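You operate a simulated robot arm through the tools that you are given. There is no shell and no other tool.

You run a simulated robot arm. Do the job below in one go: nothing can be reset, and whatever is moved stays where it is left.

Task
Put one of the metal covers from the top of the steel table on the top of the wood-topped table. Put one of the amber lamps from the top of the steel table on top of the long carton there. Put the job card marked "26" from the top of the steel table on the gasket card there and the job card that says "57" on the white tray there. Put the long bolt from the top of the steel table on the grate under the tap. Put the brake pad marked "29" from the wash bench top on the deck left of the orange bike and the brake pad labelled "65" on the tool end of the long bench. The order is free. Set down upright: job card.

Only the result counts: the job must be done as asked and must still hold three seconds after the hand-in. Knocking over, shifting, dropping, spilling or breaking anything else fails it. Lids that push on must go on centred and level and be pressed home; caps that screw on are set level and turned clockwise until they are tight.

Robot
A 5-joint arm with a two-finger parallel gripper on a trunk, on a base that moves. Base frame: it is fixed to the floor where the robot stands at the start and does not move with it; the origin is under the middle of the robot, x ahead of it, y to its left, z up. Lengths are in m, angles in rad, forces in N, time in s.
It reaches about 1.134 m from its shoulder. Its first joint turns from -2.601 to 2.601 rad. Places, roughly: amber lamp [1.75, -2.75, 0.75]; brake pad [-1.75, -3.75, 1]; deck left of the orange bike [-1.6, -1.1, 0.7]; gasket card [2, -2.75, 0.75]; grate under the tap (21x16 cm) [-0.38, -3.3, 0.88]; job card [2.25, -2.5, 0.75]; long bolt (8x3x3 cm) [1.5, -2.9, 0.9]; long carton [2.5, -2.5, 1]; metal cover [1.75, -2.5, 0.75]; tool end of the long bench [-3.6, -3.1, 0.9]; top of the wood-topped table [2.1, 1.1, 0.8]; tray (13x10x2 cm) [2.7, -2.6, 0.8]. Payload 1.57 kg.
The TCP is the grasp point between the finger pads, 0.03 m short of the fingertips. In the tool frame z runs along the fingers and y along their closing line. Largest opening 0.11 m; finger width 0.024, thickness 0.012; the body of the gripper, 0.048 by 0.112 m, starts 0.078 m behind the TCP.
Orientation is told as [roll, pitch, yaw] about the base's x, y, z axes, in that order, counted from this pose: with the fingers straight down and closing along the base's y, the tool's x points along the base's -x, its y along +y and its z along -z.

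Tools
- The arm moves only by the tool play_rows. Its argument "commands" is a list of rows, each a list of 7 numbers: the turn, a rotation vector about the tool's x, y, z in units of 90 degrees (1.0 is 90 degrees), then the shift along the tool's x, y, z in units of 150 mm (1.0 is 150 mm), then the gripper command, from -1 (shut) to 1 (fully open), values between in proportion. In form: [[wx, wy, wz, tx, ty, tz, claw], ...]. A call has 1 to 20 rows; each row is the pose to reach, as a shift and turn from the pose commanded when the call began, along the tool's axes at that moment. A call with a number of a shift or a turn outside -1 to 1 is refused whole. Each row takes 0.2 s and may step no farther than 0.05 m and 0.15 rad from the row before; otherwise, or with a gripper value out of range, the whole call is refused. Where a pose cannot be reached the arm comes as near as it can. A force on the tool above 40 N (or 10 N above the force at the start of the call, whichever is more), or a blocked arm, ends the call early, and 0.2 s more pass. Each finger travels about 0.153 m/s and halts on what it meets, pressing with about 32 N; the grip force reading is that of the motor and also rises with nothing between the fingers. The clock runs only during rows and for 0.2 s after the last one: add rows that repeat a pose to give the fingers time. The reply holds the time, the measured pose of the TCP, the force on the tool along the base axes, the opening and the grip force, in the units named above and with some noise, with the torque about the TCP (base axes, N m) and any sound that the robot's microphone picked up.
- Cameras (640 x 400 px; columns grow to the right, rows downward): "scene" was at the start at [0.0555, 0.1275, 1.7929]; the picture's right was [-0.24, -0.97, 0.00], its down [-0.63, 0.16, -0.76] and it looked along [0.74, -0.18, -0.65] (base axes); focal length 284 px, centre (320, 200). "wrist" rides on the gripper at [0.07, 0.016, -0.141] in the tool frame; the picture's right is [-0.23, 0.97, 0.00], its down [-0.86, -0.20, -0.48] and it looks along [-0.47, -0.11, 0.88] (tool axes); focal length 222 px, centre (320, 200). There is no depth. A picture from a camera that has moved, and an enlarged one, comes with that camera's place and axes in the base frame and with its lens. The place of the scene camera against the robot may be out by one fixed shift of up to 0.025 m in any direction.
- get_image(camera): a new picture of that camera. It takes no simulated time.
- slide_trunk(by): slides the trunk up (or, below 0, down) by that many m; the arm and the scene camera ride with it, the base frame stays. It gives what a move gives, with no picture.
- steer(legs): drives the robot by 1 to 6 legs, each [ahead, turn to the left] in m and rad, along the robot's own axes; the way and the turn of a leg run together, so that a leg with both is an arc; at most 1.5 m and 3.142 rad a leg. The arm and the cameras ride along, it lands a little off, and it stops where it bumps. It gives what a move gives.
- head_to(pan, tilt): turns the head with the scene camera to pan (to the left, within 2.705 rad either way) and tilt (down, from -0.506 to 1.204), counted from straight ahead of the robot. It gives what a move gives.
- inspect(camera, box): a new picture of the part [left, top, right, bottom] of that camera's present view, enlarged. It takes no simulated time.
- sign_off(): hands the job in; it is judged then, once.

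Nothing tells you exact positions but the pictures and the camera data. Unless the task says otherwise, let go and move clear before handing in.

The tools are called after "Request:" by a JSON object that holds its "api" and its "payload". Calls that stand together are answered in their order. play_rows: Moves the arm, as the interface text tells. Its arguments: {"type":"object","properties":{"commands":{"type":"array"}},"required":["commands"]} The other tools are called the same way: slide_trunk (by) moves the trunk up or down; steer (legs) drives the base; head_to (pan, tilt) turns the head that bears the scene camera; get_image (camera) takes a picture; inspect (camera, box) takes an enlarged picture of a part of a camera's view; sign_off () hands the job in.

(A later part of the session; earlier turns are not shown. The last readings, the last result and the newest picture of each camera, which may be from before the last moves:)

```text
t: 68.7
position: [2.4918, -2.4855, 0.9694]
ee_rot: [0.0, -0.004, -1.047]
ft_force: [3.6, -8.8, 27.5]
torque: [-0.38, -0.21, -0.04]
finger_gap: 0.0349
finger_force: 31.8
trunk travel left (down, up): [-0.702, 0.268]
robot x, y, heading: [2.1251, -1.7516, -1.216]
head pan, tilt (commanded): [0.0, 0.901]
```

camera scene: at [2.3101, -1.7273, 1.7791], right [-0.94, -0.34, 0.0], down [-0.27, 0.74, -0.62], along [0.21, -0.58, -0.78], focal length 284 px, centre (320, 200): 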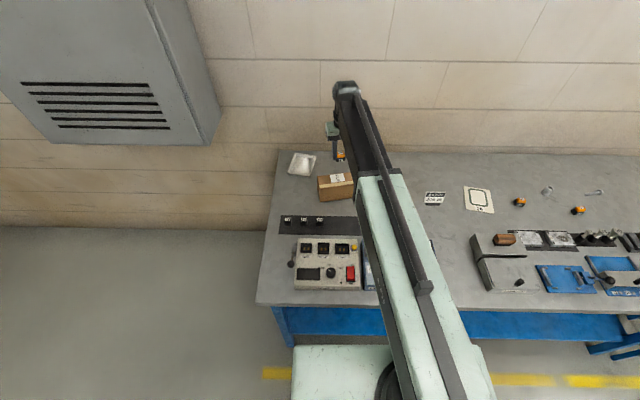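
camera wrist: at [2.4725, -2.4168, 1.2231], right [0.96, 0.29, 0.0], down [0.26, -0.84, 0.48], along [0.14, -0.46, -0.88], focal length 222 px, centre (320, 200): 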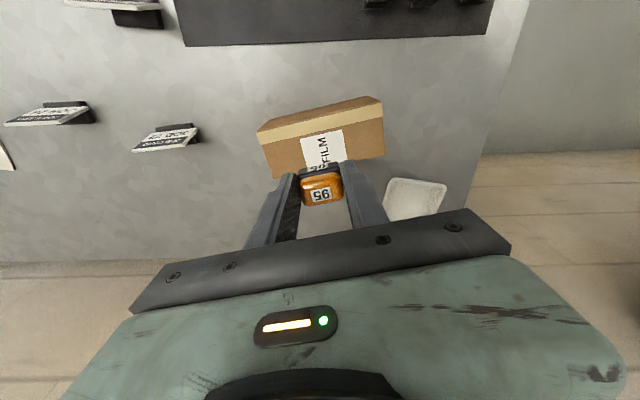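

The lamp touches the carton top (27 N). I ease off slightly and open the fingers.

Request:
{"api": "slide_trunk", "payload": {"by": 0.001}}

Request:
{"api": "play_rows", "payload": {"commands": [[0, 0, 0, 0, 0, 0, -0.3], [0, 0, 0, 0, 0, 0, -0.2], [0, 0, 0, 0, 0, 0, 0.0], [0, 0, 0, 0, 0, 0, 0.2], [0, 0, 0, 0, 0, 0, 0.2]]}}

Request:
{"api": "inspect", "payload": {"camera": "wrist", "box": [210, 100, 430, 238]}}

```text
t: 69.2
position: [2.4931, -2.4847, 0.9695]
ee_rot: [-0.001, 0.0, -1.047]
ft_force: [2.7, -5.5, 17.0]
torque: [-0.22, -0.12, 0.02]
finger_gap: 0.0344
finger_force: 31.9
trunk travel left (down, up): [-0.703, 0.267]
robot x, y, heading: [2.1231, -1.7539, -1.219]
head pan, tilt (commanded): [0.0, 0.901]
```

```text
t: 70.4
position: [2.4928, -2.4864, 0.9682]
ee_rot: [-0.001, 0.002, -1.048]
ft_force: [-1.0, -0.2, 0.2]
torque: [-0.01, -0.02, -0.01]
finger_gap: 0.0661
finger_force: 0.0
trunk travel left (down, up): [-0.703, 0.267]
robot x, y, heading: [2.1262, -1.7548, -1.226]
head pan, tilt (commanded): [0.0, 0.901]
```

```text
2.90 times, centred on (320, 169) of wrist
camera zoom: at [2.472, -2.4168, 1.1121], right [0.96, 0.29, 0.0], down [0.26, -0.84, 0.48], along [0.14, -0.46, -0.88], focal length 644 px, centre (320, 290)
```

zoom: 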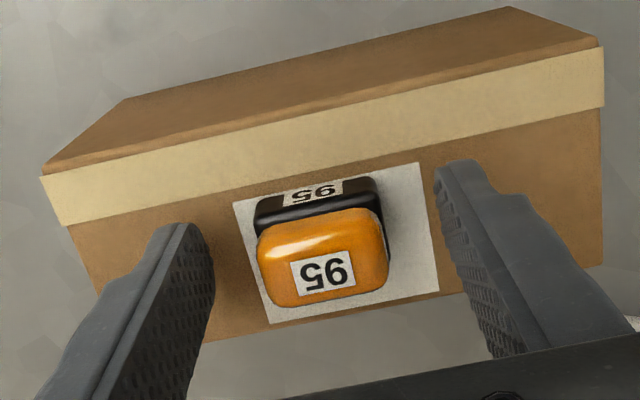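

The lamp stands on the carton. I lift away and go to job card 57, which I put near (2.219,-2.413); the plate leans back a bit, so I plan to grip it by its side edges.

Request:
{"api": "slide_trunk", "payload": {"by": 0.13}}

Request:
{"api": "play_rows", "payload": {"commands": [[0, 0, 0.04, 0.17, -0.167, 0, 1], [0, 0, 0.08, 0.335, -0.334, 0, 1], [0, 0, 0.123, 0.5, -0.5, 0, 1], [0, 0, 0.123, 0.669, -0.668, 0, 1], [0, 0, 0.123, 0.669, -0.668, 0, 1]]}}

Request:
{"api": "get_image", "payload": {"camera": "wrist"}}

Request:
{"api": "get_image", "payload": {"camera": "scene"}}

```text
t: 72.0
position: [2.4933, -2.4867, 1.0996]
ee_rot: [0.0, 0.0, -1.048]
ft_force: [0.1, 1.6, -0.7]
torque: [0.02, -0.04, -0.03]
finger_gap: 0.0661
finger_force: 0.0
trunk travel left (down, up): [-0.833, 0.137]
robot x, y, heading: [2.1261, -1.7535, -1.219]
head pan, tilt (commanded): [0.0, 0.901]
```

```text
t: 73.2
position: [2.3557, -2.4508, 1.0988]
ee_rot: [0.0, 0.0, -1.241]
ft_force: [0.4, -0.1, -0.2]
torque: [-0.01, -0.02, 0.01]
finger_gap: 0.1099
finger_force: 0.1
trunk travel left (down, up): [-0.833, 0.137]
robot x, y, heading: [2.1252, -1.7564, -1.221]
head pan, tilt (commanded): [0.0, 0.901]
```

```text
taken
camera wrist: at [2.3483, -2.3795, 1.2421], right [0.99, 0.1, 0.0], down [0.09, -0.87, 0.48], along [0.05, -0.48, -0.88], focal length 222 px, centre (320, 200)
```

wrist: 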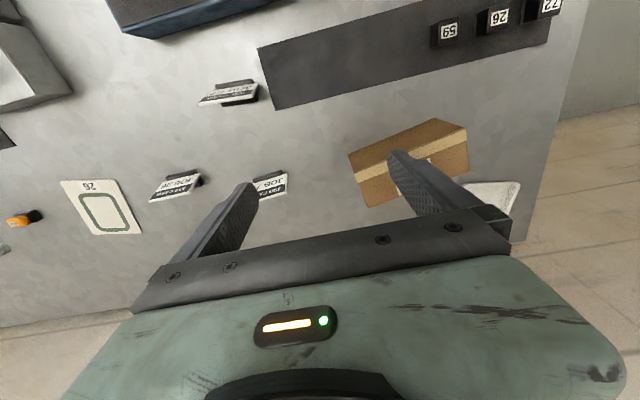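

```text
taken
camera scene: at [2.3096, -1.7275, 1.7981], right [-0.94, -0.34, 0.0], down [-0.27, 0.74, -0.62], along [0.21, -0.58, -0.78], focal length 284 px, centre (320, 200)
```

scene: 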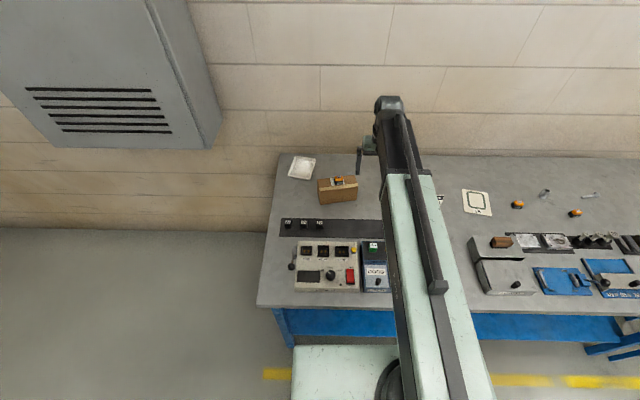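

Request:
{"api": "play_rows", "payload": {"commands": [[0, 0, 0, 0.178, -0.26, 0, 1], [0, 0, 0, 0.356, -0.52, 0, 1], [0, 0, 0, 0.533, -0.78, 0, 1], [0, 0, 0, 0.533, -0.78, 0, 1]]}}

Request:
{"api": "get_image", "payload": {"camera": "wrist"}}

Request:
{"api": "inspect", "payload": {"camera": "wrist", "box": [220, 80, 420, 205]}}

```text
t: 74.2
position: [2.2203, -2.4138, 1.0992]
ee_rot: [-0.001, -0.001, -1.239]
ft_force: [-0.5, -0.4, 0.0]
torque: [0.01, -0.01, -0.01]
finger_gap: 0.1104
finger_force: 0.1
out of reach, approached as far as the arm can: row 2, 3, 4
trunk travel left (down, up): [-0.833, 0.137]
robot x, y, heading: [2.1223, -1.7539, -1.224]
head pan, tilt (commanded): [0.0, 0.901]
```

```text
taken
camera wrist: at [2.2129, -2.3416, 1.2421], right [0.99, 0.1, 0.0], down [0.09, -0.87, 0.48], along [0.05, -0.48, -0.88], focal length 222 px, centre (320, 200)
```

wrist: 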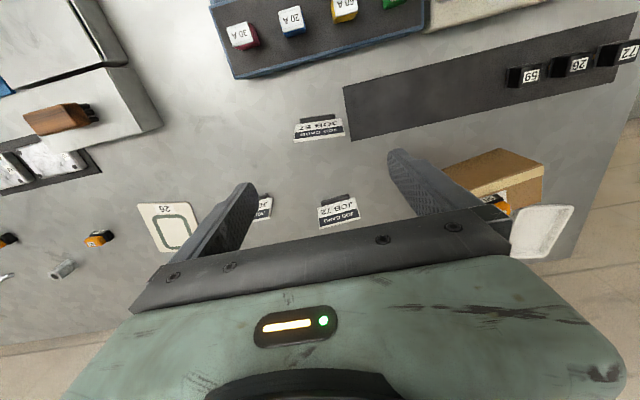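

```text
3.20 times, centred on (320, 142) of wrist
camera zoom: at [2.2129, -2.3416, 1.2421], right [0.99, 0.1, 0.0], down [0.09, -0.87, 0.48], along [0.05, -0.48, -0.88], focal length 711 px, centre (320, 384)
```

zoom: 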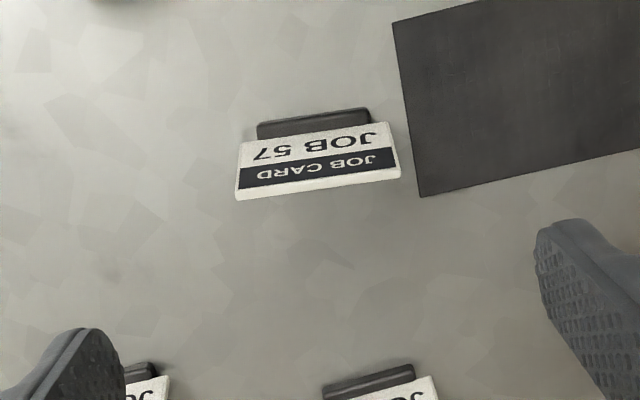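

Card 57 is centred at (2.219,-2.413), its plate turned about 0.24 rad. I align and go down partway to check.

Request:
{"api": "play_rows", "payload": {"commands": [[0, 0, 0.057, 0.007, 0.003, 0, 1], [0, 0, 0.057, 0.007, 0.003, 0, 1]]}}

Request:
{"api": "slide_trunk", "payload": {"by": -0.14}}

Request:
{"api": "inspect", "payload": {"camera": "wrist", "box": [190, 90, 450, 252]}}

```text
t: 74.8
position: [2.2215, -2.4115, 1.0999]
ee_rot: [0.0, -0.002, -1.331]
ft_force: [0.0, -1.0, -0.1]
torque: [-0.01, -0.03, -0.02]
finger_gap: 0.1098
finger_force: 0.0
trunk travel left (down, up): [-0.833, 0.137]
robot x, y, heading: [2.1246, -1.7548, -1.223]
head pan, tilt (commanded): [0.0, 0.901]
```

```text
t: 76.5
position: [2.2206, -2.4118, 0.9593]
ee_rot: [-0.002, 0.001, -1.33]
ft_force: [0.0, -0.2, -0.2]
torque: [-0.01, 0.0, 0.03]
finger_gap: 0.1101
finger_force: 0.1
trunk travel left (down, up): [-0.693, 0.277]
robot x, y, heading: [2.1236, -1.7513, -1.217]
head pan, tilt (commanded): [0.0, 0.901]
```

```text
2.46 times, centred on (320, 171) of wrist
camera zoom: at [2.2199, -2.3392, 1.1022], right [1.0, 0.01, 0.0], down [0.01, -0.88, 0.48], along [0.01, -0.48, -0.88], focal length 547 px, centre (320, 271)
```

zoom: 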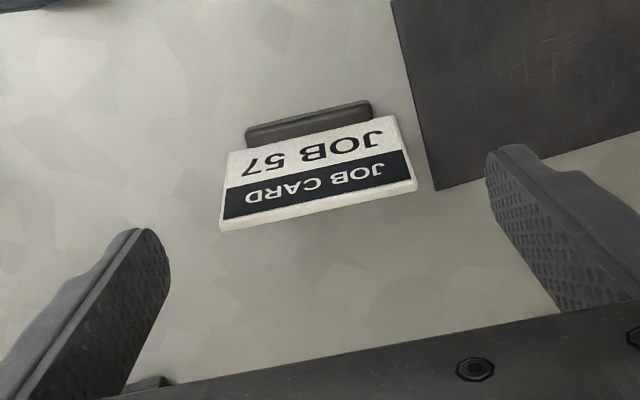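

Well centred. I lower to grip height and close on the plate's edges.

Request:
{"api": "slide_trunk", "payload": {"by": -0.077}}

Request:
{"api": "inspect", "payload": {"camera": "wrist", "box": [190, 90, 450, 252]}}

Request:
{"api": "play_rows", "payload": {"commands": [[0, 0, 0, 0, 0, 0, 0.7], [0, 0, 0, 0, 0, 0, 0.5], [0, 0, 0, 0, 0, 0, 0.3], [0, 0, 0, 0, 0, 0, 0], [0, 0, 0, 0, 0, 0, -0.3], [0, 0, 0, 0, 0, 0, -0.3]]}}

Request:
{"api": "inspect", "payload": {"camera": "wrist", "box": [190, 90, 450, 252]}}

```text
t: 77.6
position: [2.2207, -2.4111, 0.8824]
ee_rot: [0.0, 0.001, -1.33]
ft_force: [0.1, -0.1, 0.3]
torque: [-0.01, 0.02, -0.02]
finger_gap: 0.11
finger_force: 0.0
trunk travel left (down, up): [-0.616, 0.354]
robot x, y, heading: [2.1253, -1.7506, -1.221]
head pan, tilt (commanded): [0.0, 0.901]
```

```text
2.46 times, centred on (320, 171) of wrist
camera zoom: at [2.2199, -2.3392, 1.0252], right [1.0, 0.01, 0.0], down [0.01, -0.88, 0.48], along [0.01, -0.48, -0.88], focal length 547 px, centre (320, 271)
```

zoom: 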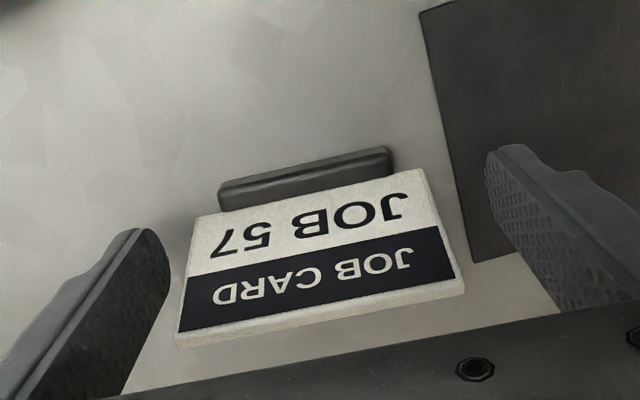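

```text
t: 79.0
position: [2.2203, -2.4114, 0.882]
ee_rot: [0.0, -0.001, -1.329]
ft_force: [1.0, 0.1, -0.1]
torque: [-0.01, -0.06, 0.01]
finger_gap: 0.0781
finger_force: 32.2
trunk travel left (down, up): [-0.616, 0.354]
robot x, y, heading: [2.1226, -1.7529, -1.223]
head pan, tilt (commanded): [0.0, 0.901]
```

```text
2.46 times, centred on (320, 171) of wrist
camera zoom: at [2.2199, -2.3393, 1.0252], right [1.0, 0.01, 0.0], down [0.01, -0.88, 0.48], along [0.01, -0.48, -0.88], focal length 547 px, centre (320, 271)
```

zoom: 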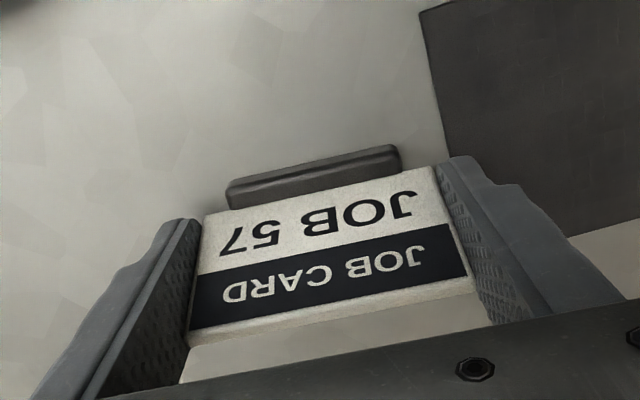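

Card 57 is held (gap 0.078). I lift a little, check the hold, then lift high.

Request:
{"api": "slide_trunk", "payload": {"by": 0.03}}

Request:
{"api": "inspect", "payload": {"camera": "wrist", "box": [190, 90, 450, 252]}}

Request:
{"api": "slide_trunk", "payload": {"by": 0.2}}

Request:
{"api": "get_image", "payload": {"camera": "wrist"}}

```text
t: 79.8
position: [2.2203, -2.4109, 0.9128]
ee_rot: [-0.001, 0.002, -1.33]
ft_force: [0.0, -0.1, -1.1]
torque: [0.02, 0.0, 0.0]
finger_gap: 0.0783
finger_force: 31.9
trunk travel left (down, up): [-0.646, 0.324]
robot x, y, heading: [2.1254, -1.7528, -1.225]
head pan, tilt (commanded): [0.0, 0.901]
```

```text
2.46 times, centred on (320, 171) of wrist
camera zoom: at [2.2199, -2.3394, 1.0551], right [1.0, 0.01, 0.0], down [0.01, -0.88, 0.48], along [0.01, -0.48, -0.88], focal length 547 px, centre (320, 271)
```

zoom: 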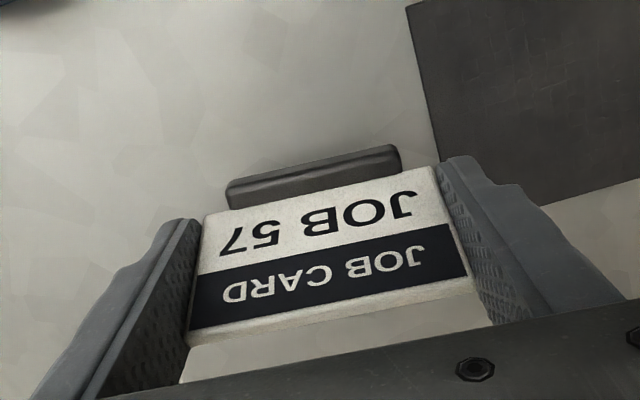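

```text
t: 81.9
position: [2.2211, -2.4119, 1.1123]
ee_rot: [0.001, -0.002, -1.329]
ft_force: [-0.4, 0.1, -0.7]
torque: [-0.01, 0.0, -0.01]
finger_gap: 0.0783
finger_force: 31.7
trunk travel left (down, up): [-0.846, 0.124]
robot x, y, heading: [2.1287, -1.7543, -1.215]
head pan, tilt (commanded): [0.0, 0.901]
```

```text
taken
camera wrist: at [2.2199, -2.3394, 1.2551], right [1.0, 0.01, 0.0], down [0.01, -0.88, 0.48], along [0.01, -0.48, -0.88], focal length 222 px, centre (320, 200)
```

wrist: 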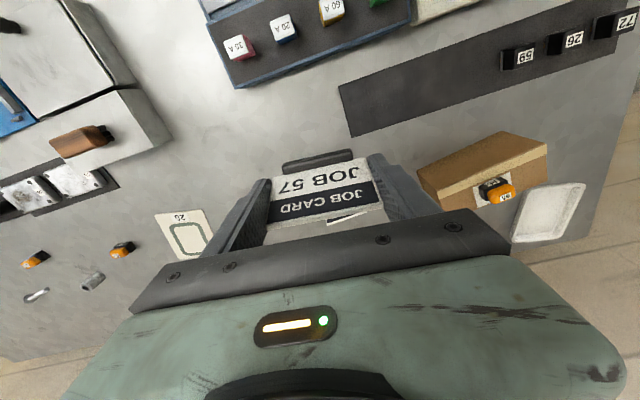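

The hold is good, but the fingertips sit too low for the tray's rim. I set the card back at the same spot and regrip it about 14 mm higher.

Request:
{"api": "slide_trunk", "payload": {"by": -0.228}}

Request:
{"api": "slide_trunk", "payload": {"by": -0.0015}}

```text
t: 84.3
position: [2.2207, -2.4112, 0.8847]
ee_rot: [0.001, 0.0, -1.329]
ft_force: [-0.3, 0.8, -0.2]
torque: [0.0, 0.02, 0.0]
finger_gap: 0.0783
finger_force: 32.1
trunk travel left (down, up): [-0.618, 0.352]
robot x, y, heading: [2.1227, -1.7562, -1.218]
head pan, tilt (commanded): [0.0, 0.901]
```

```text
t: 84.8
position: [2.2216, -2.4099, 0.8816]
ee_rot: [-0.001, 0.0, -1.329]
ft_force: [-0.4, 0.0, -0.7]
torque: [-0.04, 0.01, 0.02]
finger_gap: 0.0783
finger_force: 31.5
trunk travel left (down, up): [-0.616, 0.354]
robot x, y, heading: [2.1233, -1.7545, -1.218]
head pan, tilt (commanded): [0.0, 0.901]
```

Request:
{"api": "play_rows", "payload": {"commands": [[0, 0, 0, 0, 0, 0, 0.45], [0, 0, 0, 0, 0, 0, 0.6], [0, 0, 0, 0, 0, 0, 0.8], [0, 0, 0, 0, 0, 0, 0.8]]}}

Request:
{"api": "slide_trunk", "payload": {"by": 0.014}}

Request:
{"api": "inspect", "payload": {"camera": "wrist", "box": [190, 90, 450, 252]}}

Request:
{"api": "play_rows", "payload": {"commands": [[0, 0, 0, 0, 0, 0, 0.5], [0, 0, 0, 0, 0, 0, 0.3], [0, 0, 0, 0, 0, 0, 0], [0, 0, 0, 0, 0, 0, -0.3], [0, 0, 0, 0, 0, 0, -0.3]]}}

Request:
{"api": "slide_trunk", "payload": {"by": 0.2}}

Request:
{"api": "get_image", "payload": {"camera": "wrist"}}

```text
t: 85.8
position: [2.2202, -2.411, 0.8833]
ee_rot: [0.0, 0.001, -1.331]
ft_force: [-0.8, -0.1, -0.2]
torque: [0.0, 0.01, -0.02]
finger_gap: 0.0992
finger_force: 0.1
trunk travel left (down, up): [-0.616, 0.354]
robot x, y, heading: [2.1256, -1.7525, -1.218]
head pan, tilt (commanded): [0.0, 0.901]
```

```text
t: 86.5
position: [2.2197, -2.4116, 0.8973]
ee_rot: [0.001, 0.001, -1.331]
ft_force: [0.3, -0.5, -0.1]
torque: [-0.01, 0.0, -0.01]
finger_gap: 0.0988
finger_force: 0.0
trunk travel left (down, up): [-0.63, 0.34]
robot x, y, heading: [2.1247, -1.7517, -1.225]
head pan, tilt (commanded): [0.0, 0.901]
```

```text
2.46 times, centred on (320, 171) of wrist
camera zoom: at [2.2199, -2.3393, 1.0397], right [1.0, 0.01, 0.0], down [0.01, -0.88, 0.48], along [0.01, -0.48, -0.88], focal length 547 px, centre (320, 271)
```

zoom: 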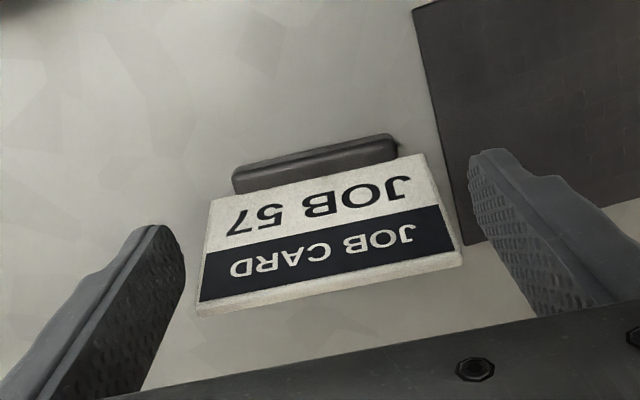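

```text
t: 87.7
position: [2.2211, -2.4117, 0.8975]
ee_rot: [0.001, -0.001, -1.329]
ft_force: [0.6, -0.6, 0.0]
torque: [-0.02, -0.01, 0.0]
finger_gap: 0.0786
finger_force: 32.4
trunk travel left (down, up): [-0.63, 0.34]
robot x, y, heading: [2.1238, -1.7514, -1.218]
head pan, tilt (commanded): [0.0, 0.901]
```

```text
t: 89.8
position: [2.2206, -2.4108, 1.0976]
ee_rot: [0.001, 0.0, -1.329]
ft_force: [-1.1, 0.4, -0.7]
torque: [-0.04, -0.03, 0.03]
finger_gap: 0.0781
finger_force: 31.9
trunk travel left (down, up): [-0.83, 0.14]
robot x, y, heading: [2.123, -1.7558, -1.224]
head pan, tilt (commanded): [0.0, 0.901]
```

```text
taken
camera wrist: at [2.2199, -2.3394, 1.2396], right [1.0, 0.01, 0.0], down [0.01, -0.88, 0.48], along [0.01, -0.48, -0.88], focal length 222 px, centre (320, 200)
```

wrist: 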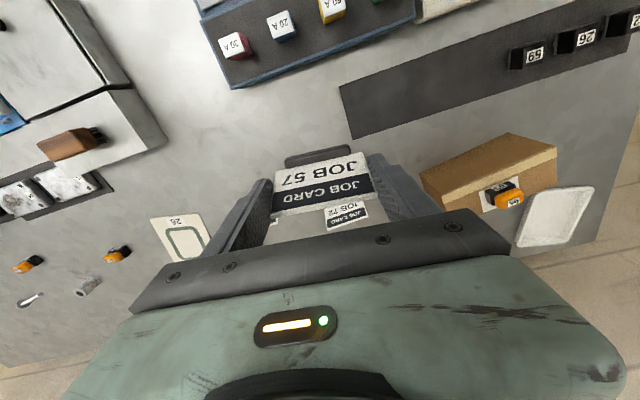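

Request:
{"api": "play_rows", "payload": {"commands": [[0, 0, 0, -0.16, 0.23, 0, -0.3], [0, 0, 0, -0.32, 0.46, 0, -0.3], [0, 0, 0, -0.48, 0.69, 0, -0.3], [0, 0, 0, -0.637, 0.923, 0, -0.3], [0, 0, 0, -0.637, 0.923, 0, -0.3]]}}

Request:
{"api": "play_rows", "payload": {"commands": [[0, 0, 0, -0.16, 0.23, 0, -0.3], [0, 0, 0, -0.32, 0.46, 0, -0.3], [0, 0, 0, -0.48, 0.69, 0, -0.3], [0, 0, 0, -0.637, 0.923, 0, -0.3], [0, 0, 0, -0.637, 0.923, 0, -0.3]]}}

Request:
{"api": "get_image", "payload": {"camera": "wrist"}}

Request:
{"api": "get_image", "payload": {"camera": "scene"}}

```text
t: 91.0
position: [2.3799, -2.4698, 1.0967]
ee_rot: [0.0, 0.001, -1.33]
ft_force: [-0.4, -0.2, 0.8]
torque: [-0.01, 0.04, -0.03]
finger_gap: 0.0784
finger_force: 31.6
trunk travel left (down, up): [-0.83, 0.14]
robot x, y, heading: [2.1266, -1.7524, -1.225]
head pan, tilt (commanded): [0.0, 0.901]
```

```text
t: 92.2
position: [2.5377, -2.5287, 1.0967]
ee_rot: [-0.001, -0.002, -1.328]
ft_force: [0.7, 0.7, -2.0]
torque: [-0.02, 0.03, -0.01]
finger_gap: 0.0782
finger_force: 31.9
out of reach, approached as far as the arm can: row 2
trunk travel left (down, up): [-0.83, 0.14]
robot x, y, heading: [2.1259, -1.7505, -1.22]
head pan, tilt (commanded): [0.0, 0.901]
```

```text
taken
camera wrist: at [2.5371, -2.4569, 1.2396], right [1.0, 0.01, 0.0], down [0.01, -0.88, 0.48], along [0.01, -0.48, -0.88], focal length 222 px, centre (320, 200)
```

wrist: 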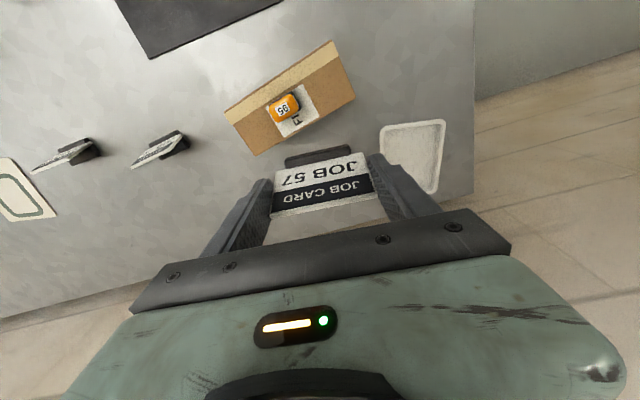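

```text
taken
camera scene: at [2.3099, -1.7273, 1.7956], right [-0.94, -0.34, 0.0], down [-0.27, 0.74, -0.62], along [0.21, -0.58, -0.78], focal length 284 px, centre (320, 200)
```

scene: 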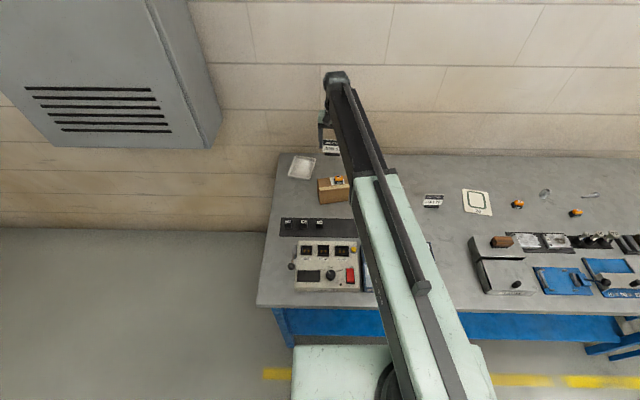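

The tray is 0.104 × 0.134 m, centred at about (2.700,-2.587), short side at 0.133 rad. I move the card over it and align.

Request:
{"api": "play_rows", "payload": {"commands": [[0, 0, 0.017, -0.168, 0.237, 0, -0.3], [0, 0, 0.035, -0.336, 0.475, 0, -0.3], [0, 0, 0.052, -0.504, 0.712, 0, -0.3], [0, 0, 0.069, -0.672, 0.949, 0, -0.3], [0, 0, 0.069, -0.672, 0.949, 0, -0.3]]}}

Request:
{"api": "get_image", "payload": {"camera": "wrist"}}

Request:
{"api": "get_image", "payload": {"camera": "scene"}}

```text
t: 93.4
position: [2.6598, -2.5323, 1.0965]
ee_rot: [0.0, -0.001, -1.437]
ft_force: [0.8, -0.3, -0.1]
torque: [0.03, 0.01, 0.01]
finger_gap: 0.0781
finger_force: 32.1
out of reach, approached as far as the arm can: row 3, 4, 5
trunk travel left (down, up): [-0.83, 0.14]
robot x, y, heading: [2.1225, -1.7587, -1.222]
head pan, tilt (commanded): [0.0, 0.901]
```

```text
taken
camera wrist: at [2.6671, -2.4604, 1.2394], right [1.0, -0.1, 0.0], down [-0.09, -0.87, 0.48], along [-0.05, -0.48, -0.88], focal length 222 px, centre (320, 200)
```

wrist: 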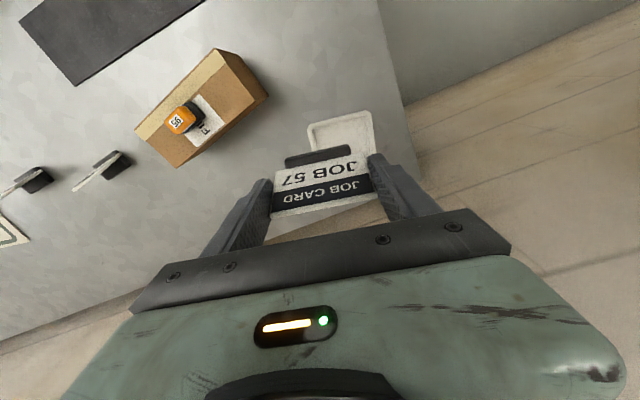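

```text
taken
camera scene: at [2.31, -1.7275, 1.7956], right [-0.94, -0.34, 0.0], down [-0.27, 0.74, -0.62], along [0.21, -0.58, -0.78], focal length 284 px, centre (320, 200)
```

scene: 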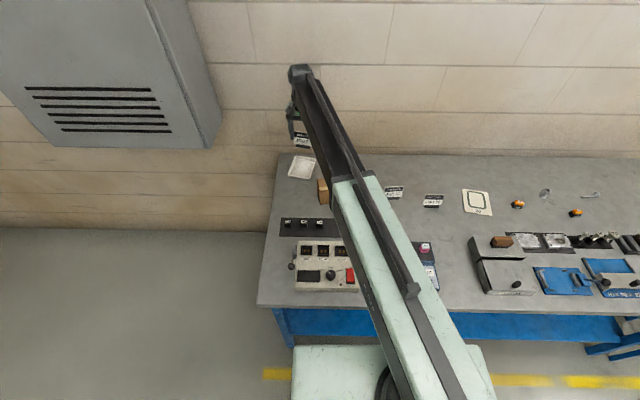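

The tray is just out of the arm's reach (limit about 0.86 m from the shoulder). I retract the arm with the card, then back up and come in again further left and closer.

Request:
{"api": "play_rows", "payload": {"commands": [[0, 0, 0, 0.25, -0.13, 0, -0.3], [0, 0, 0, 0.5, -0.27, 0, -0.3], [0, 0, 0, 0.75, -0.4, 0, -0.3], [0, 0, 0, 1.0, -0.55, 0, -0.3], [0, 0, 0, 1.0, -0.55, 0, -0.3]]}}

```text
t: 94.6
position: [2.5596, -2.4, 1.0969]
ee_rot: [0.0, 0.0, -1.439]
ft_force: [-0.1, -0.2, -0.6]
torque: [0.0, -0.04, -0.02]
finger_gap: 0.0781
finger_force: 32.1
trunk travel left (down, up): [-0.83, 0.14]
robot x, y, heading: [2.1301, -1.7516, -1.218]
head pan, tilt (commanded): [0.0, 0.901]
```

Request:
{"api": "play_rows", "payload": {"commands": [[0, 0, 0, 0.25, -0.15, 0, -0.3], [0, 0, 0, 0.513, -0.31, 0, -0.3], [0, 0, 0, 0.513, -0.31, 0, -0.3]]}}

Request:
{"api": "steer", "payload": {"legs": [[-0.4, 0]]}}

Request:
{"api": "get_image", "payload": {"camera": "wrist"}}

```text
t: 95.4
position: [2.501, -2.3275, 1.097]
ee_rot: [0.0, -0.001, -1.437]
ft_force: [-0.5, -0.5, -0.7]
torque: [0.03, -0.02, 0.01]
finger_gap: 0.0784
finger_force: 31.7
trunk travel left (down, up): [-0.83, 0.14]
robot x, y, heading: [2.1261, -1.7541, -1.219]
head pan, tilt (commanded): [0.0, 0.901]
```

```text
t: 98.0
position: [2.3654, -1.9392, 1.0982]
ee_rot: [0.001, 0.0, -1.425]
ft_force: [0.3, 0.6, -1.1]
torque: [-0.02, 0.01, 0.02]
finger_gap: 0.0784
finger_force: 31.7
trunk travel left (down, up): [-0.83, 0.14]
robot x, y, heading: [1.9856, -1.3676, -1.206]
head pan, tilt (commanded): [0.0, 0.901]
```

```text
taken
camera wrist: at [2.3708, -1.8667, 1.2398], right [1.0, -0.08, 0.0], down [-0.07, -0.87, 0.48], along [-0.04, -0.48, -0.88], focal length 222 px, centre (320, 200)
```

wrist: 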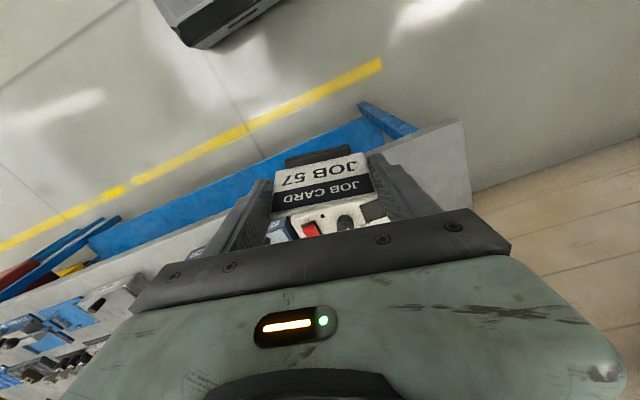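

Request:
{"api": "steer", "payload": {"legs": [[0, 1.0], [0.278, 0], [0, -1.014], [0.27, 0]]}}

Request:
{"api": "get_image", "payload": {"camera": "wrist"}}

Request:
{"api": "get_image", "payload": {"camera": "scene"}}

```text
t: 106.5
position: [2.7478, -2.2361, 1.0962]
ee_rot: [0.001, 0.002, -1.409]
ft_force: [-0.5, 0.1, -1.5]
torque: [0.05, -0.01, -0.01]
finger_gap: 0.0782
finger_force: 32.0
trunk travel left (down, up): [-0.83, 0.14]
robot x, y, heading: [2.3619, -1.67, -1.198]
head pan, tilt (commanded): [0.0, 0.901]
```

```text
taken
camera wrist: at [2.7524, -2.1639, 1.2386], right [1.0, -0.07, 0.0], down [-0.06, -0.88, 0.48], along [-0.03, -0.48, -0.88], focal length 222 px, centre (320, 200)
```

wrist: 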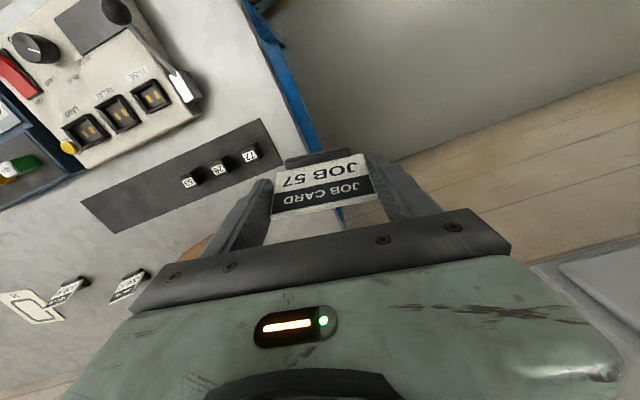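

```text
taken
camera scene: at [2.5477, -1.6405, 1.7956], right [-0.93, -0.37, 0.0], down [-0.29, 0.73, -0.62], along [0.23, -0.58, -0.78], focal length 284 px, centre (320, 200)
```

scene: 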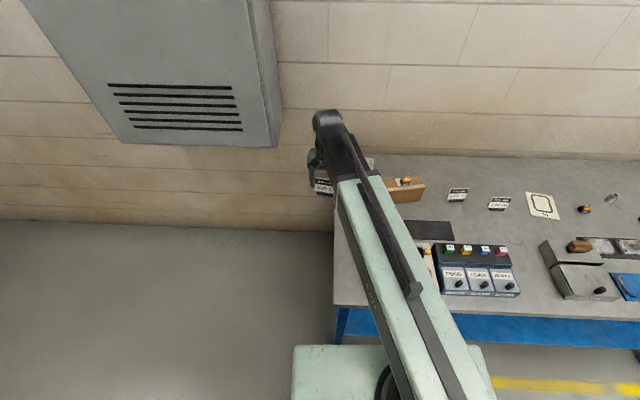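

I'm 0.35 m from the edge at the table's left end; I advance 5 cm more so that the tray is within reach.

Request:
{"api": "steer", "payload": {"legs": [[0.055, 0]]}}

Request:
{"api": "get_image", "payload": {"camera": "scene"}}

```text
t: 107.5
position: [2.7673, -2.2848, 1.0964]
ee_rot: [0.0, -0.001, -1.409]
ft_force: [1.1, -0.5, 1.1]
torque: [0.01, 0.03, 0.01]
finger_gap: 0.0781
finger_force: 32.3
trunk travel left (down, up): [-0.83, 0.14]
robot x, y, heading: [2.3831, -1.7197, -1.2]
head pan, tilt (commanded): [0.0, 0.901]
```

```text
taken
camera scene: at [2.5669, -1.6896, 1.7956], right [-0.93, -0.37, 0.0], down [-0.29, 0.73, -0.62], along [0.23, -0.58, -0.78], focal length 284 px, centre (320, 200)
```

scene: 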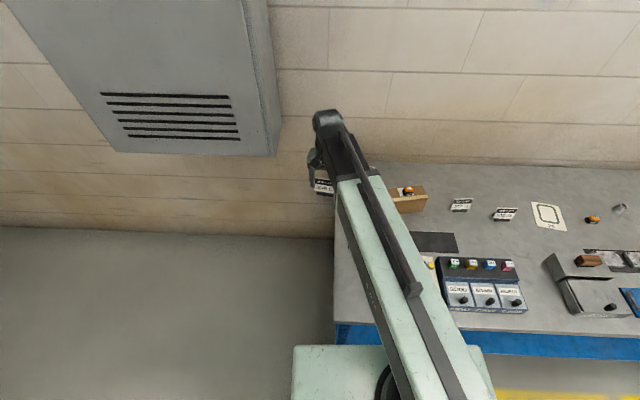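

Request:
{"api": "play_rows", "payload": {"commands": [[0, 0, 0, -0.24, -0.097, 0, -0.3], [0, 0, 0, -0.49, -0.193, 0, -0.3], [0, 0, 0, -0.73, -0.29, 0, -0.3], [0, 0, 0.01, -0.975, -0.386, 0, -0.3], [0, 0, 0.018, -0.975, -0.386, 0, -0.3]]}}

Request:
{"api": "get_image", "payload": {"camera": "wrist"}}

Request:
{"api": "get_image", "payload": {"camera": "scene"}}

```text
t: 108.7
position: [2.7338, -2.4385, 1.0978]
ee_rot: [0.001, 0.001, -1.437]
ft_force: [-0.5, -0.3, -0.9]
torque: [-0.05, -0.01, -0.02]
finger_gap: 0.0783
finger_force: 32.1
trunk travel left (down, up): [-0.83, 0.14]
robot x, y, heading: [2.3835, -1.719, -1.197]
head pan, tilt (commanded): [0.0, 0.901]
```

```text
taken
camera wrist: at [2.7399, -2.3663, 1.2396], right [1.0, -0.1, 0.0], down [-0.08, -0.87, 0.48], along [-0.05, -0.48, -0.88], focal length 222 px, centre (320, 200)
```

wrist: 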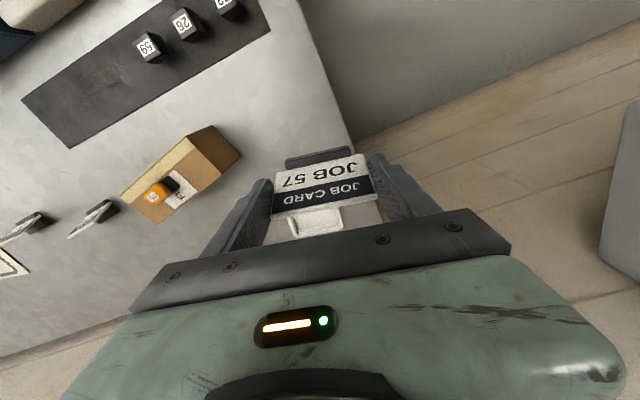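

```text
taken
camera scene: at [2.5663, -1.6887, 1.7956], right [-0.93, -0.37, 0.0], down [-0.29, 0.73, -0.62], along [0.23, -0.58, -0.78], focal length 284 px, centre (320, 200)
```

scene: 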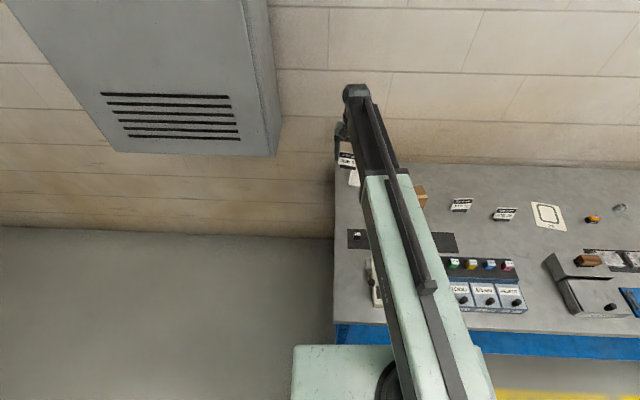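

Request:
{"api": "play_rows", "payload": {"commands": [[0, 0, 0, -0.246, -0.09, 0, -0.3], [0, 0, 0, -0.492, -0.18, 0, -0.3], [0, 0, 0, -0.738, -0.27, 0, -0.3], [0, 0, 0, -0.984, -0.36, 0, -0.3], [0, 0, 0, -0.984, -0.36, 0, -0.3]]}}

Request:
{"api": "get_image", "payload": {"camera": "wrist"}}

Request:
{"api": "get_image", "payload": {"camera": "scene"}}

```text
t: 109.9
position: [2.6986, -2.5948, 1.0963]
ee_rot: [0.0, 0.0, -1.438]
ft_force: [-0.2, 1.0, -0.2]
torque: [-0.02, -0.06, 0.04]
finger_gap: 0.0783
finger_force: 31.7
trunk travel left (down, up): [-0.83, 0.14]
robot x, y, heading: [2.3847, -1.719, -1.201]
head pan, tilt (commanded): [0.0, 0.901]
```

```text
taken
camera wrist: at [2.7056, -2.5236, 1.2396], right [1.0, -0.09, 0.0], down [-0.08, -0.87, 0.48], along [-0.05, -0.48, -0.88], focal length 222 px, centre (320, 200)
```

wrist: 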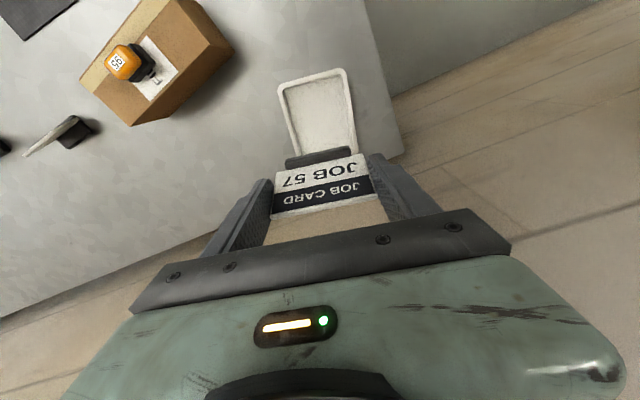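

```text
taken
camera scene: at [2.5663, -1.6888, 1.7956], right [-0.93, -0.37, 0.0], down [-0.29, 0.73, -0.62], along [0.23, -0.58, -0.78], focal length 284 px, centre (320, 200)
```

scene: 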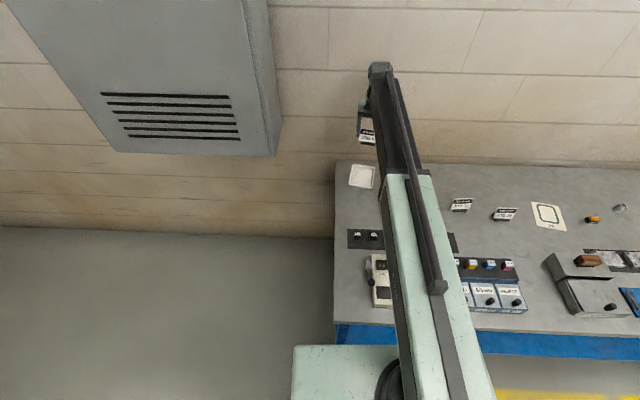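

The card is right over the tray's centre. I lower it toward the tray floor.

Request:
{"api": "slide_trunk", "payload": {"by": -0.17}}

Request:
{"api": "get_image", "payload": {"camera": "wrist"}}

Request:
{"api": "get_image", "payload": {"camera": "scene"}}

```text
t: 111.8
position: [2.6991, -2.5952, 0.9255]
ee_rot: [0.001, 0.0, -1.436]
ft_force: [0.0, 0.2, -0.9]
torque: [0.02, -0.01, 0.0]
finger_gap: 0.0784
finger_force: 31.9
trunk travel left (down, up): [-0.66, 0.31]
robot x, y, heading: [2.3851, -1.7205, -1.196]
head pan, tilt (commanded): [0.0, 0.901]
```

```text
taken
camera wrist: at [2.7059, -2.5233, 1.0696], right [1.0, -0.1, 0.0], down [-0.08, -0.87, 0.48], along [-0.05, -0.48, -0.88], focal length 222 px, centre (320, 200)
```

wrist: 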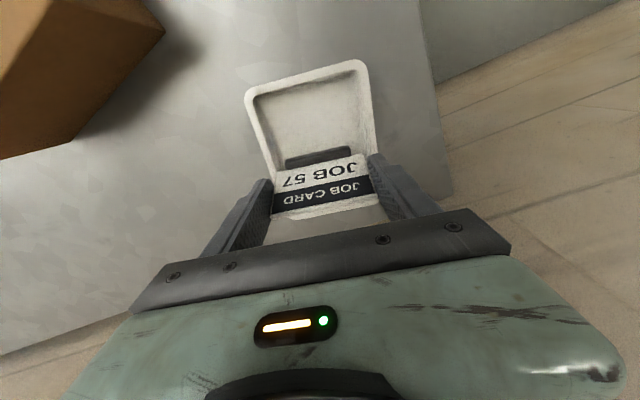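

```text
taken
camera scene: at [2.5665, -1.6888, 1.6257], right [-0.93, -0.37, 0.0], down [-0.29, 0.73, -0.62], along [0.23, -0.58, -0.78], focal length 284 px, centre (320, 200)
```

scene: 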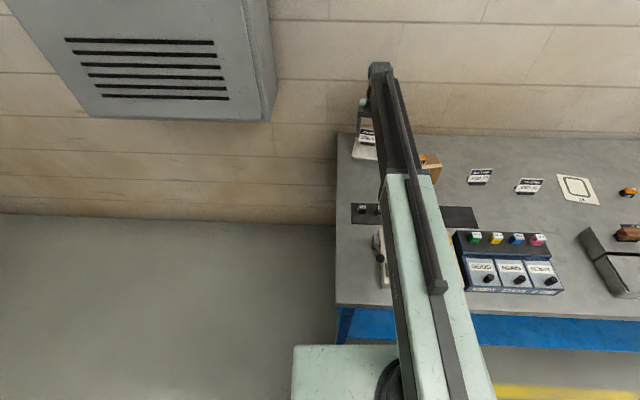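

Request:
{"api": "slide_trunk", "payload": {"by": -0.016}}

Request:
{"api": "slide_trunk", "payload": {"by": -0.004}}

Request:
{"api": "inspect", "payload": {"camera": "wrist", "box": [190, 50, 450, 212]}}

```text
t: 112.4
position: [2.7003, -2.5956, 0.9106]
ee_rot: [0.001, 0.0, -1.437]
ft_force: [0.2, 0.8, -0.6]
torque: [0.03, 0.04, -0.01]
finger_gap: 0.0785
finger_force: 32.0
trunk travel left (down, up): [-0.644, 0.326]
robot x, y, heading: [2.3864, -1.72, -1.199]
head pan, tilt (commanded): [0.0, 0.901]
```

```text
t: 113.0
position: [2.6986, -2.5946, 0.9064]
ee_rot: [0.001, -0.001, -1.437]
ft_force: [0.1, -0.4, -1.8]
torque: [0.03, 0.0, 0.0]
finger_gap: 0.078
finger_force: 31.9
trunk travel left (down, up): [-0.64, 0.33]
robot x, y, heading: [2.3819, -1.7188, -1.197]
head pan, tilt (commanded): [0.0, 0.901]
```

```text
2.46 times, centred on (320, 131) of wrist
camera zoom: at [2.7059, -2.5233, 1.0495], right [1.0, -0.1, 0.0], down [-0.08, -0.87, 0.48], along [-0.05, -0.48, -0.88], focal length 547 px, centre (320, 370)
```

zoom: 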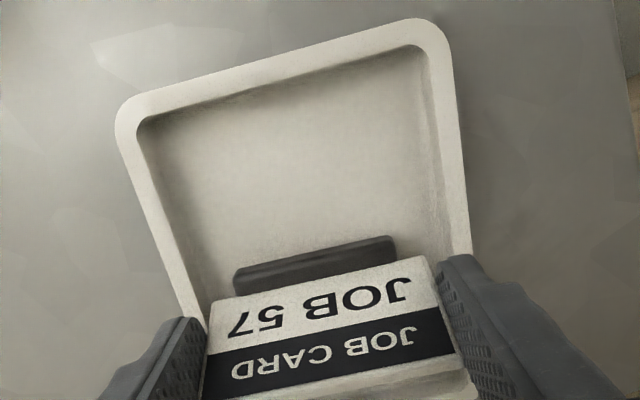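

Request:
{"api": "slide_trunk", "payload": {"by": -0.003}}

Request:
{"api": "slide_trunk", "payload": {"by": -0.003}}

```text
t: 113.5
position: [2.6977, -2.5949, 0.9046]
ee_rot: [-0.001, 0.001, -1.436]
ft_force: [-1.0, 0.7, -0.9]
torque: [0.01, -0.01, 0.0]
finger_gap: 0.0782
finger_force: 31.8
trunk travel left (down, up): [-0.637, 0.333]
robot x, y, heading: [2.384, -1.7175, -1.196]
head pan, tilt (commanded): [0.0, 0.901]
```

```text
t: 114.0
position: [2.6996, -2.5937, 0.9008]
ee_rot: [-0.001, 0.001, -1.437]
ft_force: [0.2, 0.5, 0.2]
torque: [0.0, 0.0, 0.01]
finger_gap: 0.0781
finger_force: 31.9
trunk travel left (down, up): [-0.634, 0.336]
robot x, y, heading: [2.3823, -1.7184, -1.199]
head pan, tilt (commanded): [0.0, 0.901]
```

Request:
{"api": "slide_trunk", "payload": {"by": -0.002}}

Request:
{"api": "inspect", "payload": {"camera": "wrist", "box": [190, 50, 450, 212]}}

```text
t: 114.5
position: [2.698, -2.5946, 0.9006]
ee_rot: [0.0, -0.004, -1.437]
ft_force: [2.2, -6.1, 20.7]
torque: [-0.31, -0.09, 0.01]
finger_gap: 0.0782
finger_force: 32.0
trunk travel left (down, up): [-0.632, 0.338]
robot x, y, heading: [2.3827, -1.7156, -1.197]
head pan, tilt (commanded): [0.0, 0.901]
```

```text
2.46 times, centred on (320, 131) of wrist
camera zoom: at [2.7056, -2.5224, 1.0431], right [1.0, -0.1, 0.0], down [-0.08, -0.87, 0.48], along [-0.04, -0.48, -0.88], focal length 547 px, centre (320, 370)
```

zoom: 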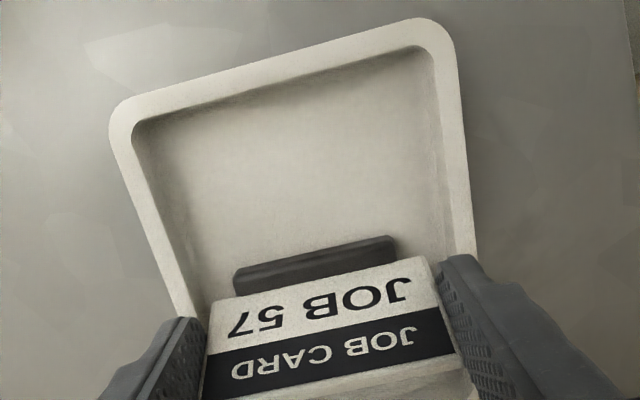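

Contact with the tray floor. I ease off and open.

Request:
{"api": "slide_trunk", "payload": {"by": 0.001}}

Request:
{"api": "play_rows", "payload": {"commands": [[0, 0, 0, 0, 0, 0, 0.45], [0, 0, 0, 0, 0, 0, 0.55], [0, 0, 0, 0, 0, 0, 0.7], [0, 0, 0, 0, 0, 0, 0.7]]}}

Request:
{"api": "inspect", "payload": {"camera": "wrist", "box": [190, 50, 450, 212]}}

Request:
{"api": "slide_trunk", "payload": {"by": 0.15}}

Request:
{"api": "get_image", "payload": {"camera": "wrist"}}

Request:
{"api": "get_image", "payload": {"camera": "scene"}}

```text
t: 115.0
position: [2.6985, -2.5954, 0.9007]
ee_rot: [0.0, 0.001, -1.438]
ft_force: [0.8, -2.7, 12.4]
torque: [-0.19, -0.07, 0.02]
finger_gap: 0.0783
finger_force: 32.3
trunk travel left (down, up): [-0.633, 0.337]
robot x, y, heading: [2.3854, -1.7216, -1.195]
head pan, tilt (commanded): [0.0, 0.901]
```

```text
t: 116.0
position: [2.6988, -2.5953, 0.8988]
ee_rot: [0.0, -0.001, -1.435]
ft_force: [0.8, 0.3, 0.3]
torque: [0.0, 0.01, 0.01]
finger_gap: 0.0934
finger_force: 0.0
trunk travel left (down, up): [-0.633, 0.337]
robot x, y, heading: [2.3795, -1.7192, -1.192]
head pan, tilt (commanded): [0.0, 0.901]
```

```text
2.46 times, centred on (320, 131) of wrist
camera zoom: at [2.706, -2.5233, 1.0426], right [1.0, -0.1, 0.0], down [-0.08, -0.87, 0.48], along [-0.05, -0.48, -0.88], focal length 547 px, centre (320, 370)
```

zoom: 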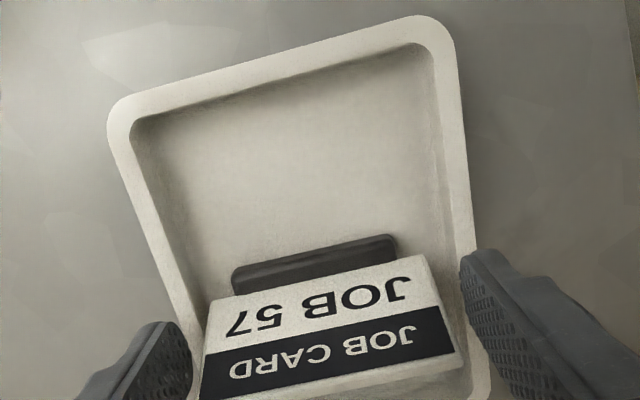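

```text
t: 117.8
position: [2.6994, -2.5953, 1.0501]
ee_rot: [0.0, 0.0, -1.435]
ft_force: [-0.4, -0.5, -0.4]
torque: [0.0, 0.0, 0.03]
finger_gap: 0.0932
finger_force: 0.1
trunk travel left (down, up): [-0.783, 0.187]
robot x, y, heading: [2.3846, -1.7154, -1.195]
head pan, tilt (commanded): [0.0, 0.901]
```

```text
taken
camera wrist: at [2.706, -2.5234, 1.1925], right [1.0, -0.1, 0.0], down [-0.08, -0.87, 0.48], along [-0.05, -0.48, -0.88], focal length 222 px, centre (320, 200)
```

wrist: 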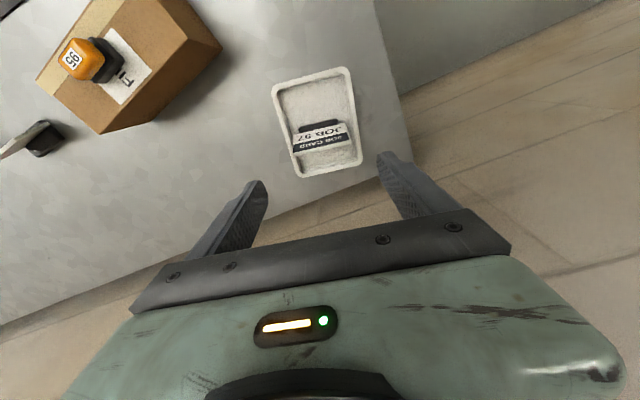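

```text
taken
camera scene: at [2.5665, -1.6889, 1.7486], right [-0.93, -0.37, 0.0], down [-0.29, 0.73, -0.62], along [0.23, -0.58, -0.78], focal length 284 px, centre (320, 200)
```

scene: 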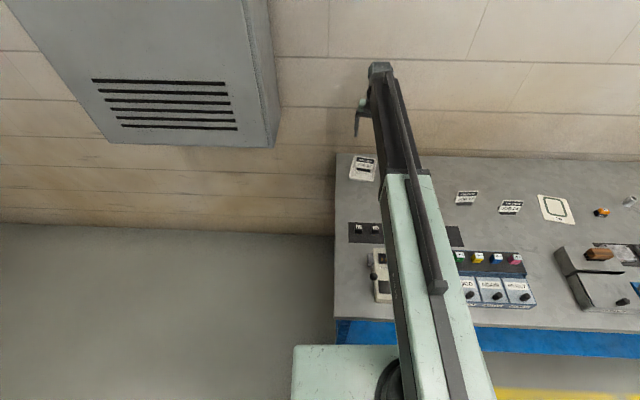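

Card 57 stands in the tray. Next is card 26 onto the gasket card: I retract the arm, back off and move along the table to the right.

Request:
{"api": "play_rows", "payload": {"commands": [[0, 0, 0, 0.226, -0.056, 0, 1], [0, 0, 0, 0.452, -0.112, 0, 1], [0, 0, 0, 0.679, -0.168, 0, 1], [0, 0, 0, 0.905, -0.224, 0, 1], [0, 0, 0, 0.905, -0.224, 0, 1]]}}

Request:
{"api": "play_rows", "payload": {"commands": [[0, 0, -0.03, 0.226, -0.056, 0, 1], [0, 0, -0.06, 0.452, -0.112, 0, 1], [0, 0, -0.1, 0.679, -0.168, 0, 1], [0, 0, -0.137, 0.905, -0.224, 0, 1], [0, 0, -0.137, 0.905, -0.224, 0, 1]]}}

Request:
{"api": "steer", "payload": {"legs": [[-0.4, 0], [0, -1.59], [0.8, 0], [0, 1.571]]}}

Request:
{"api": "get_image", "payload": {"camera": "scene"}}

```text
t: 119.0
position: [2.6473, -2.4642, 1.0504]
ee_rot: [-0.001, -0.001, -1.435]
ft_force: [-0.9, -0.8, 0.0]
torque: [0.0, 0.02, 0.0]
finger_gap: 0.1102
finger_force: 0.0
out of reach, approached as far as the arm can: row 4
trunk travel left (down, up): [-0.783, 0.187]
robot x, y, heading: [2.3847, -1.7185, -1.192]
head pan, tilt (commanded): [0.0, 0.901]
```

```text
t: 120.2
position: [2.5938, -2.3357, 1.049]
ee_rot: [0.0, 0.001, -1.222]
ft_force: [0.3, 0.2, 0.3]
torque: [0.0, 0.01, 0.03]
finger_gap: 0.1104
finger_force: 0.1
trunk travel left (down, up): [-0.783, 0.187]
robot x, y, heading: [2.3818, -1.7178, -1.197]
head pan, tilt (commanded): [0.0, 0.901]
```

```text
t: 134.3
position: [1.694, -2.2487, 1.0497]
ee_rot: [-0.002, 0.0, -1.218]
ft_force: [-0.4, 0.3, 0.3]
torque: [0.01, -0.03, -0.02]
finger_gap: 0.1101
finger_force: 0.0
trunk travel left (down, up): [-0.783, 0.187]
robot x, y, heading: [1.4645, -1.6457, -1.202]
head pan, tilt (commanded): [0.0, 0.901]
```

```text
taken
camera scene: at [1.6449, -1.6121, 1.7487], right [-0.93, -0.36, 0.0], down [-0.28, 0.73, -0.62], along [0.23, -0.58, -0.78], focal length 284 px, centre (320, 200)
```

scene: 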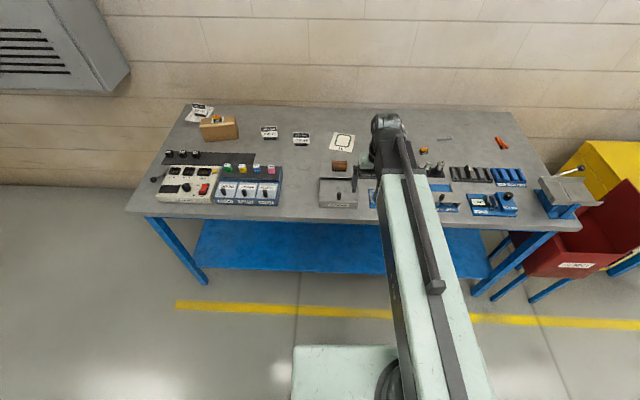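

Request:
{"api": "steer", "payload": {"legs": [[0.3, -0.01]]}}

Request:
{"api": "get_image", "payload": {"camera": "wrist"}}

Request:
{"api": "get_image", "payload": {"camera": "scene"}}

```text
t: 136.3
position: [1.7947, -2.5227, 1.0497]
ee_rot: [0.0, -0.001, -1.224]
ft_force: [0.4, -0.6, -0.4]
torque: [0.0, -0.02, -0.03]
finger_gap: 0.1101
finger_force: 0.1
trunk travel left (down, up): [-0.783, 0.187]
robot x, y, heading: [1.5663, -1.9103, -1.209]
head pan, tilt (commanded): [0.0, 0.901]
```

```text
taken
camera wrist: at [1.7857, -2.4509, 1.1926], right [0.99, 0.12, 0.0], down [0.1, -0.87, 0.48], along [0.06, -0.48, -0.88], focal length 222 px, centre (320, 200)
```

wrist: 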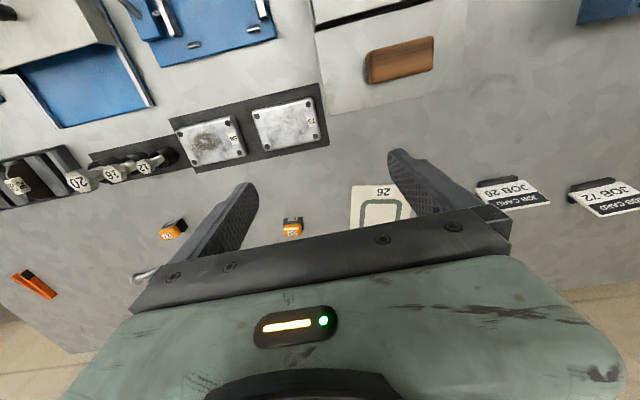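

```text
taken
camera scene: at [1.7513, -1.8834, 1.7486], right [-0.94, -0.35, 0.0], down [-0.28, 0.73, -0.62], along [0.22, -0.58, -0.78], focal length 284 px, centre (320, 200)
```

scene: 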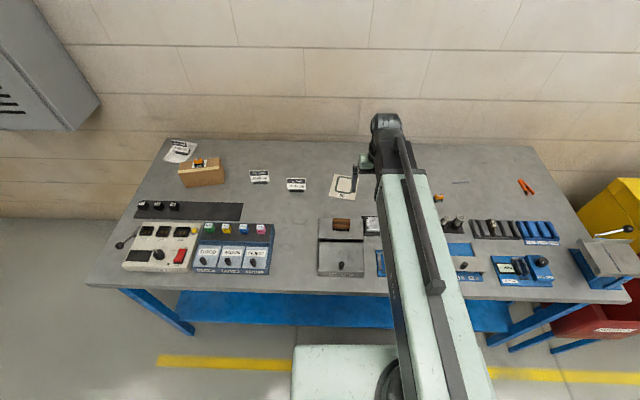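

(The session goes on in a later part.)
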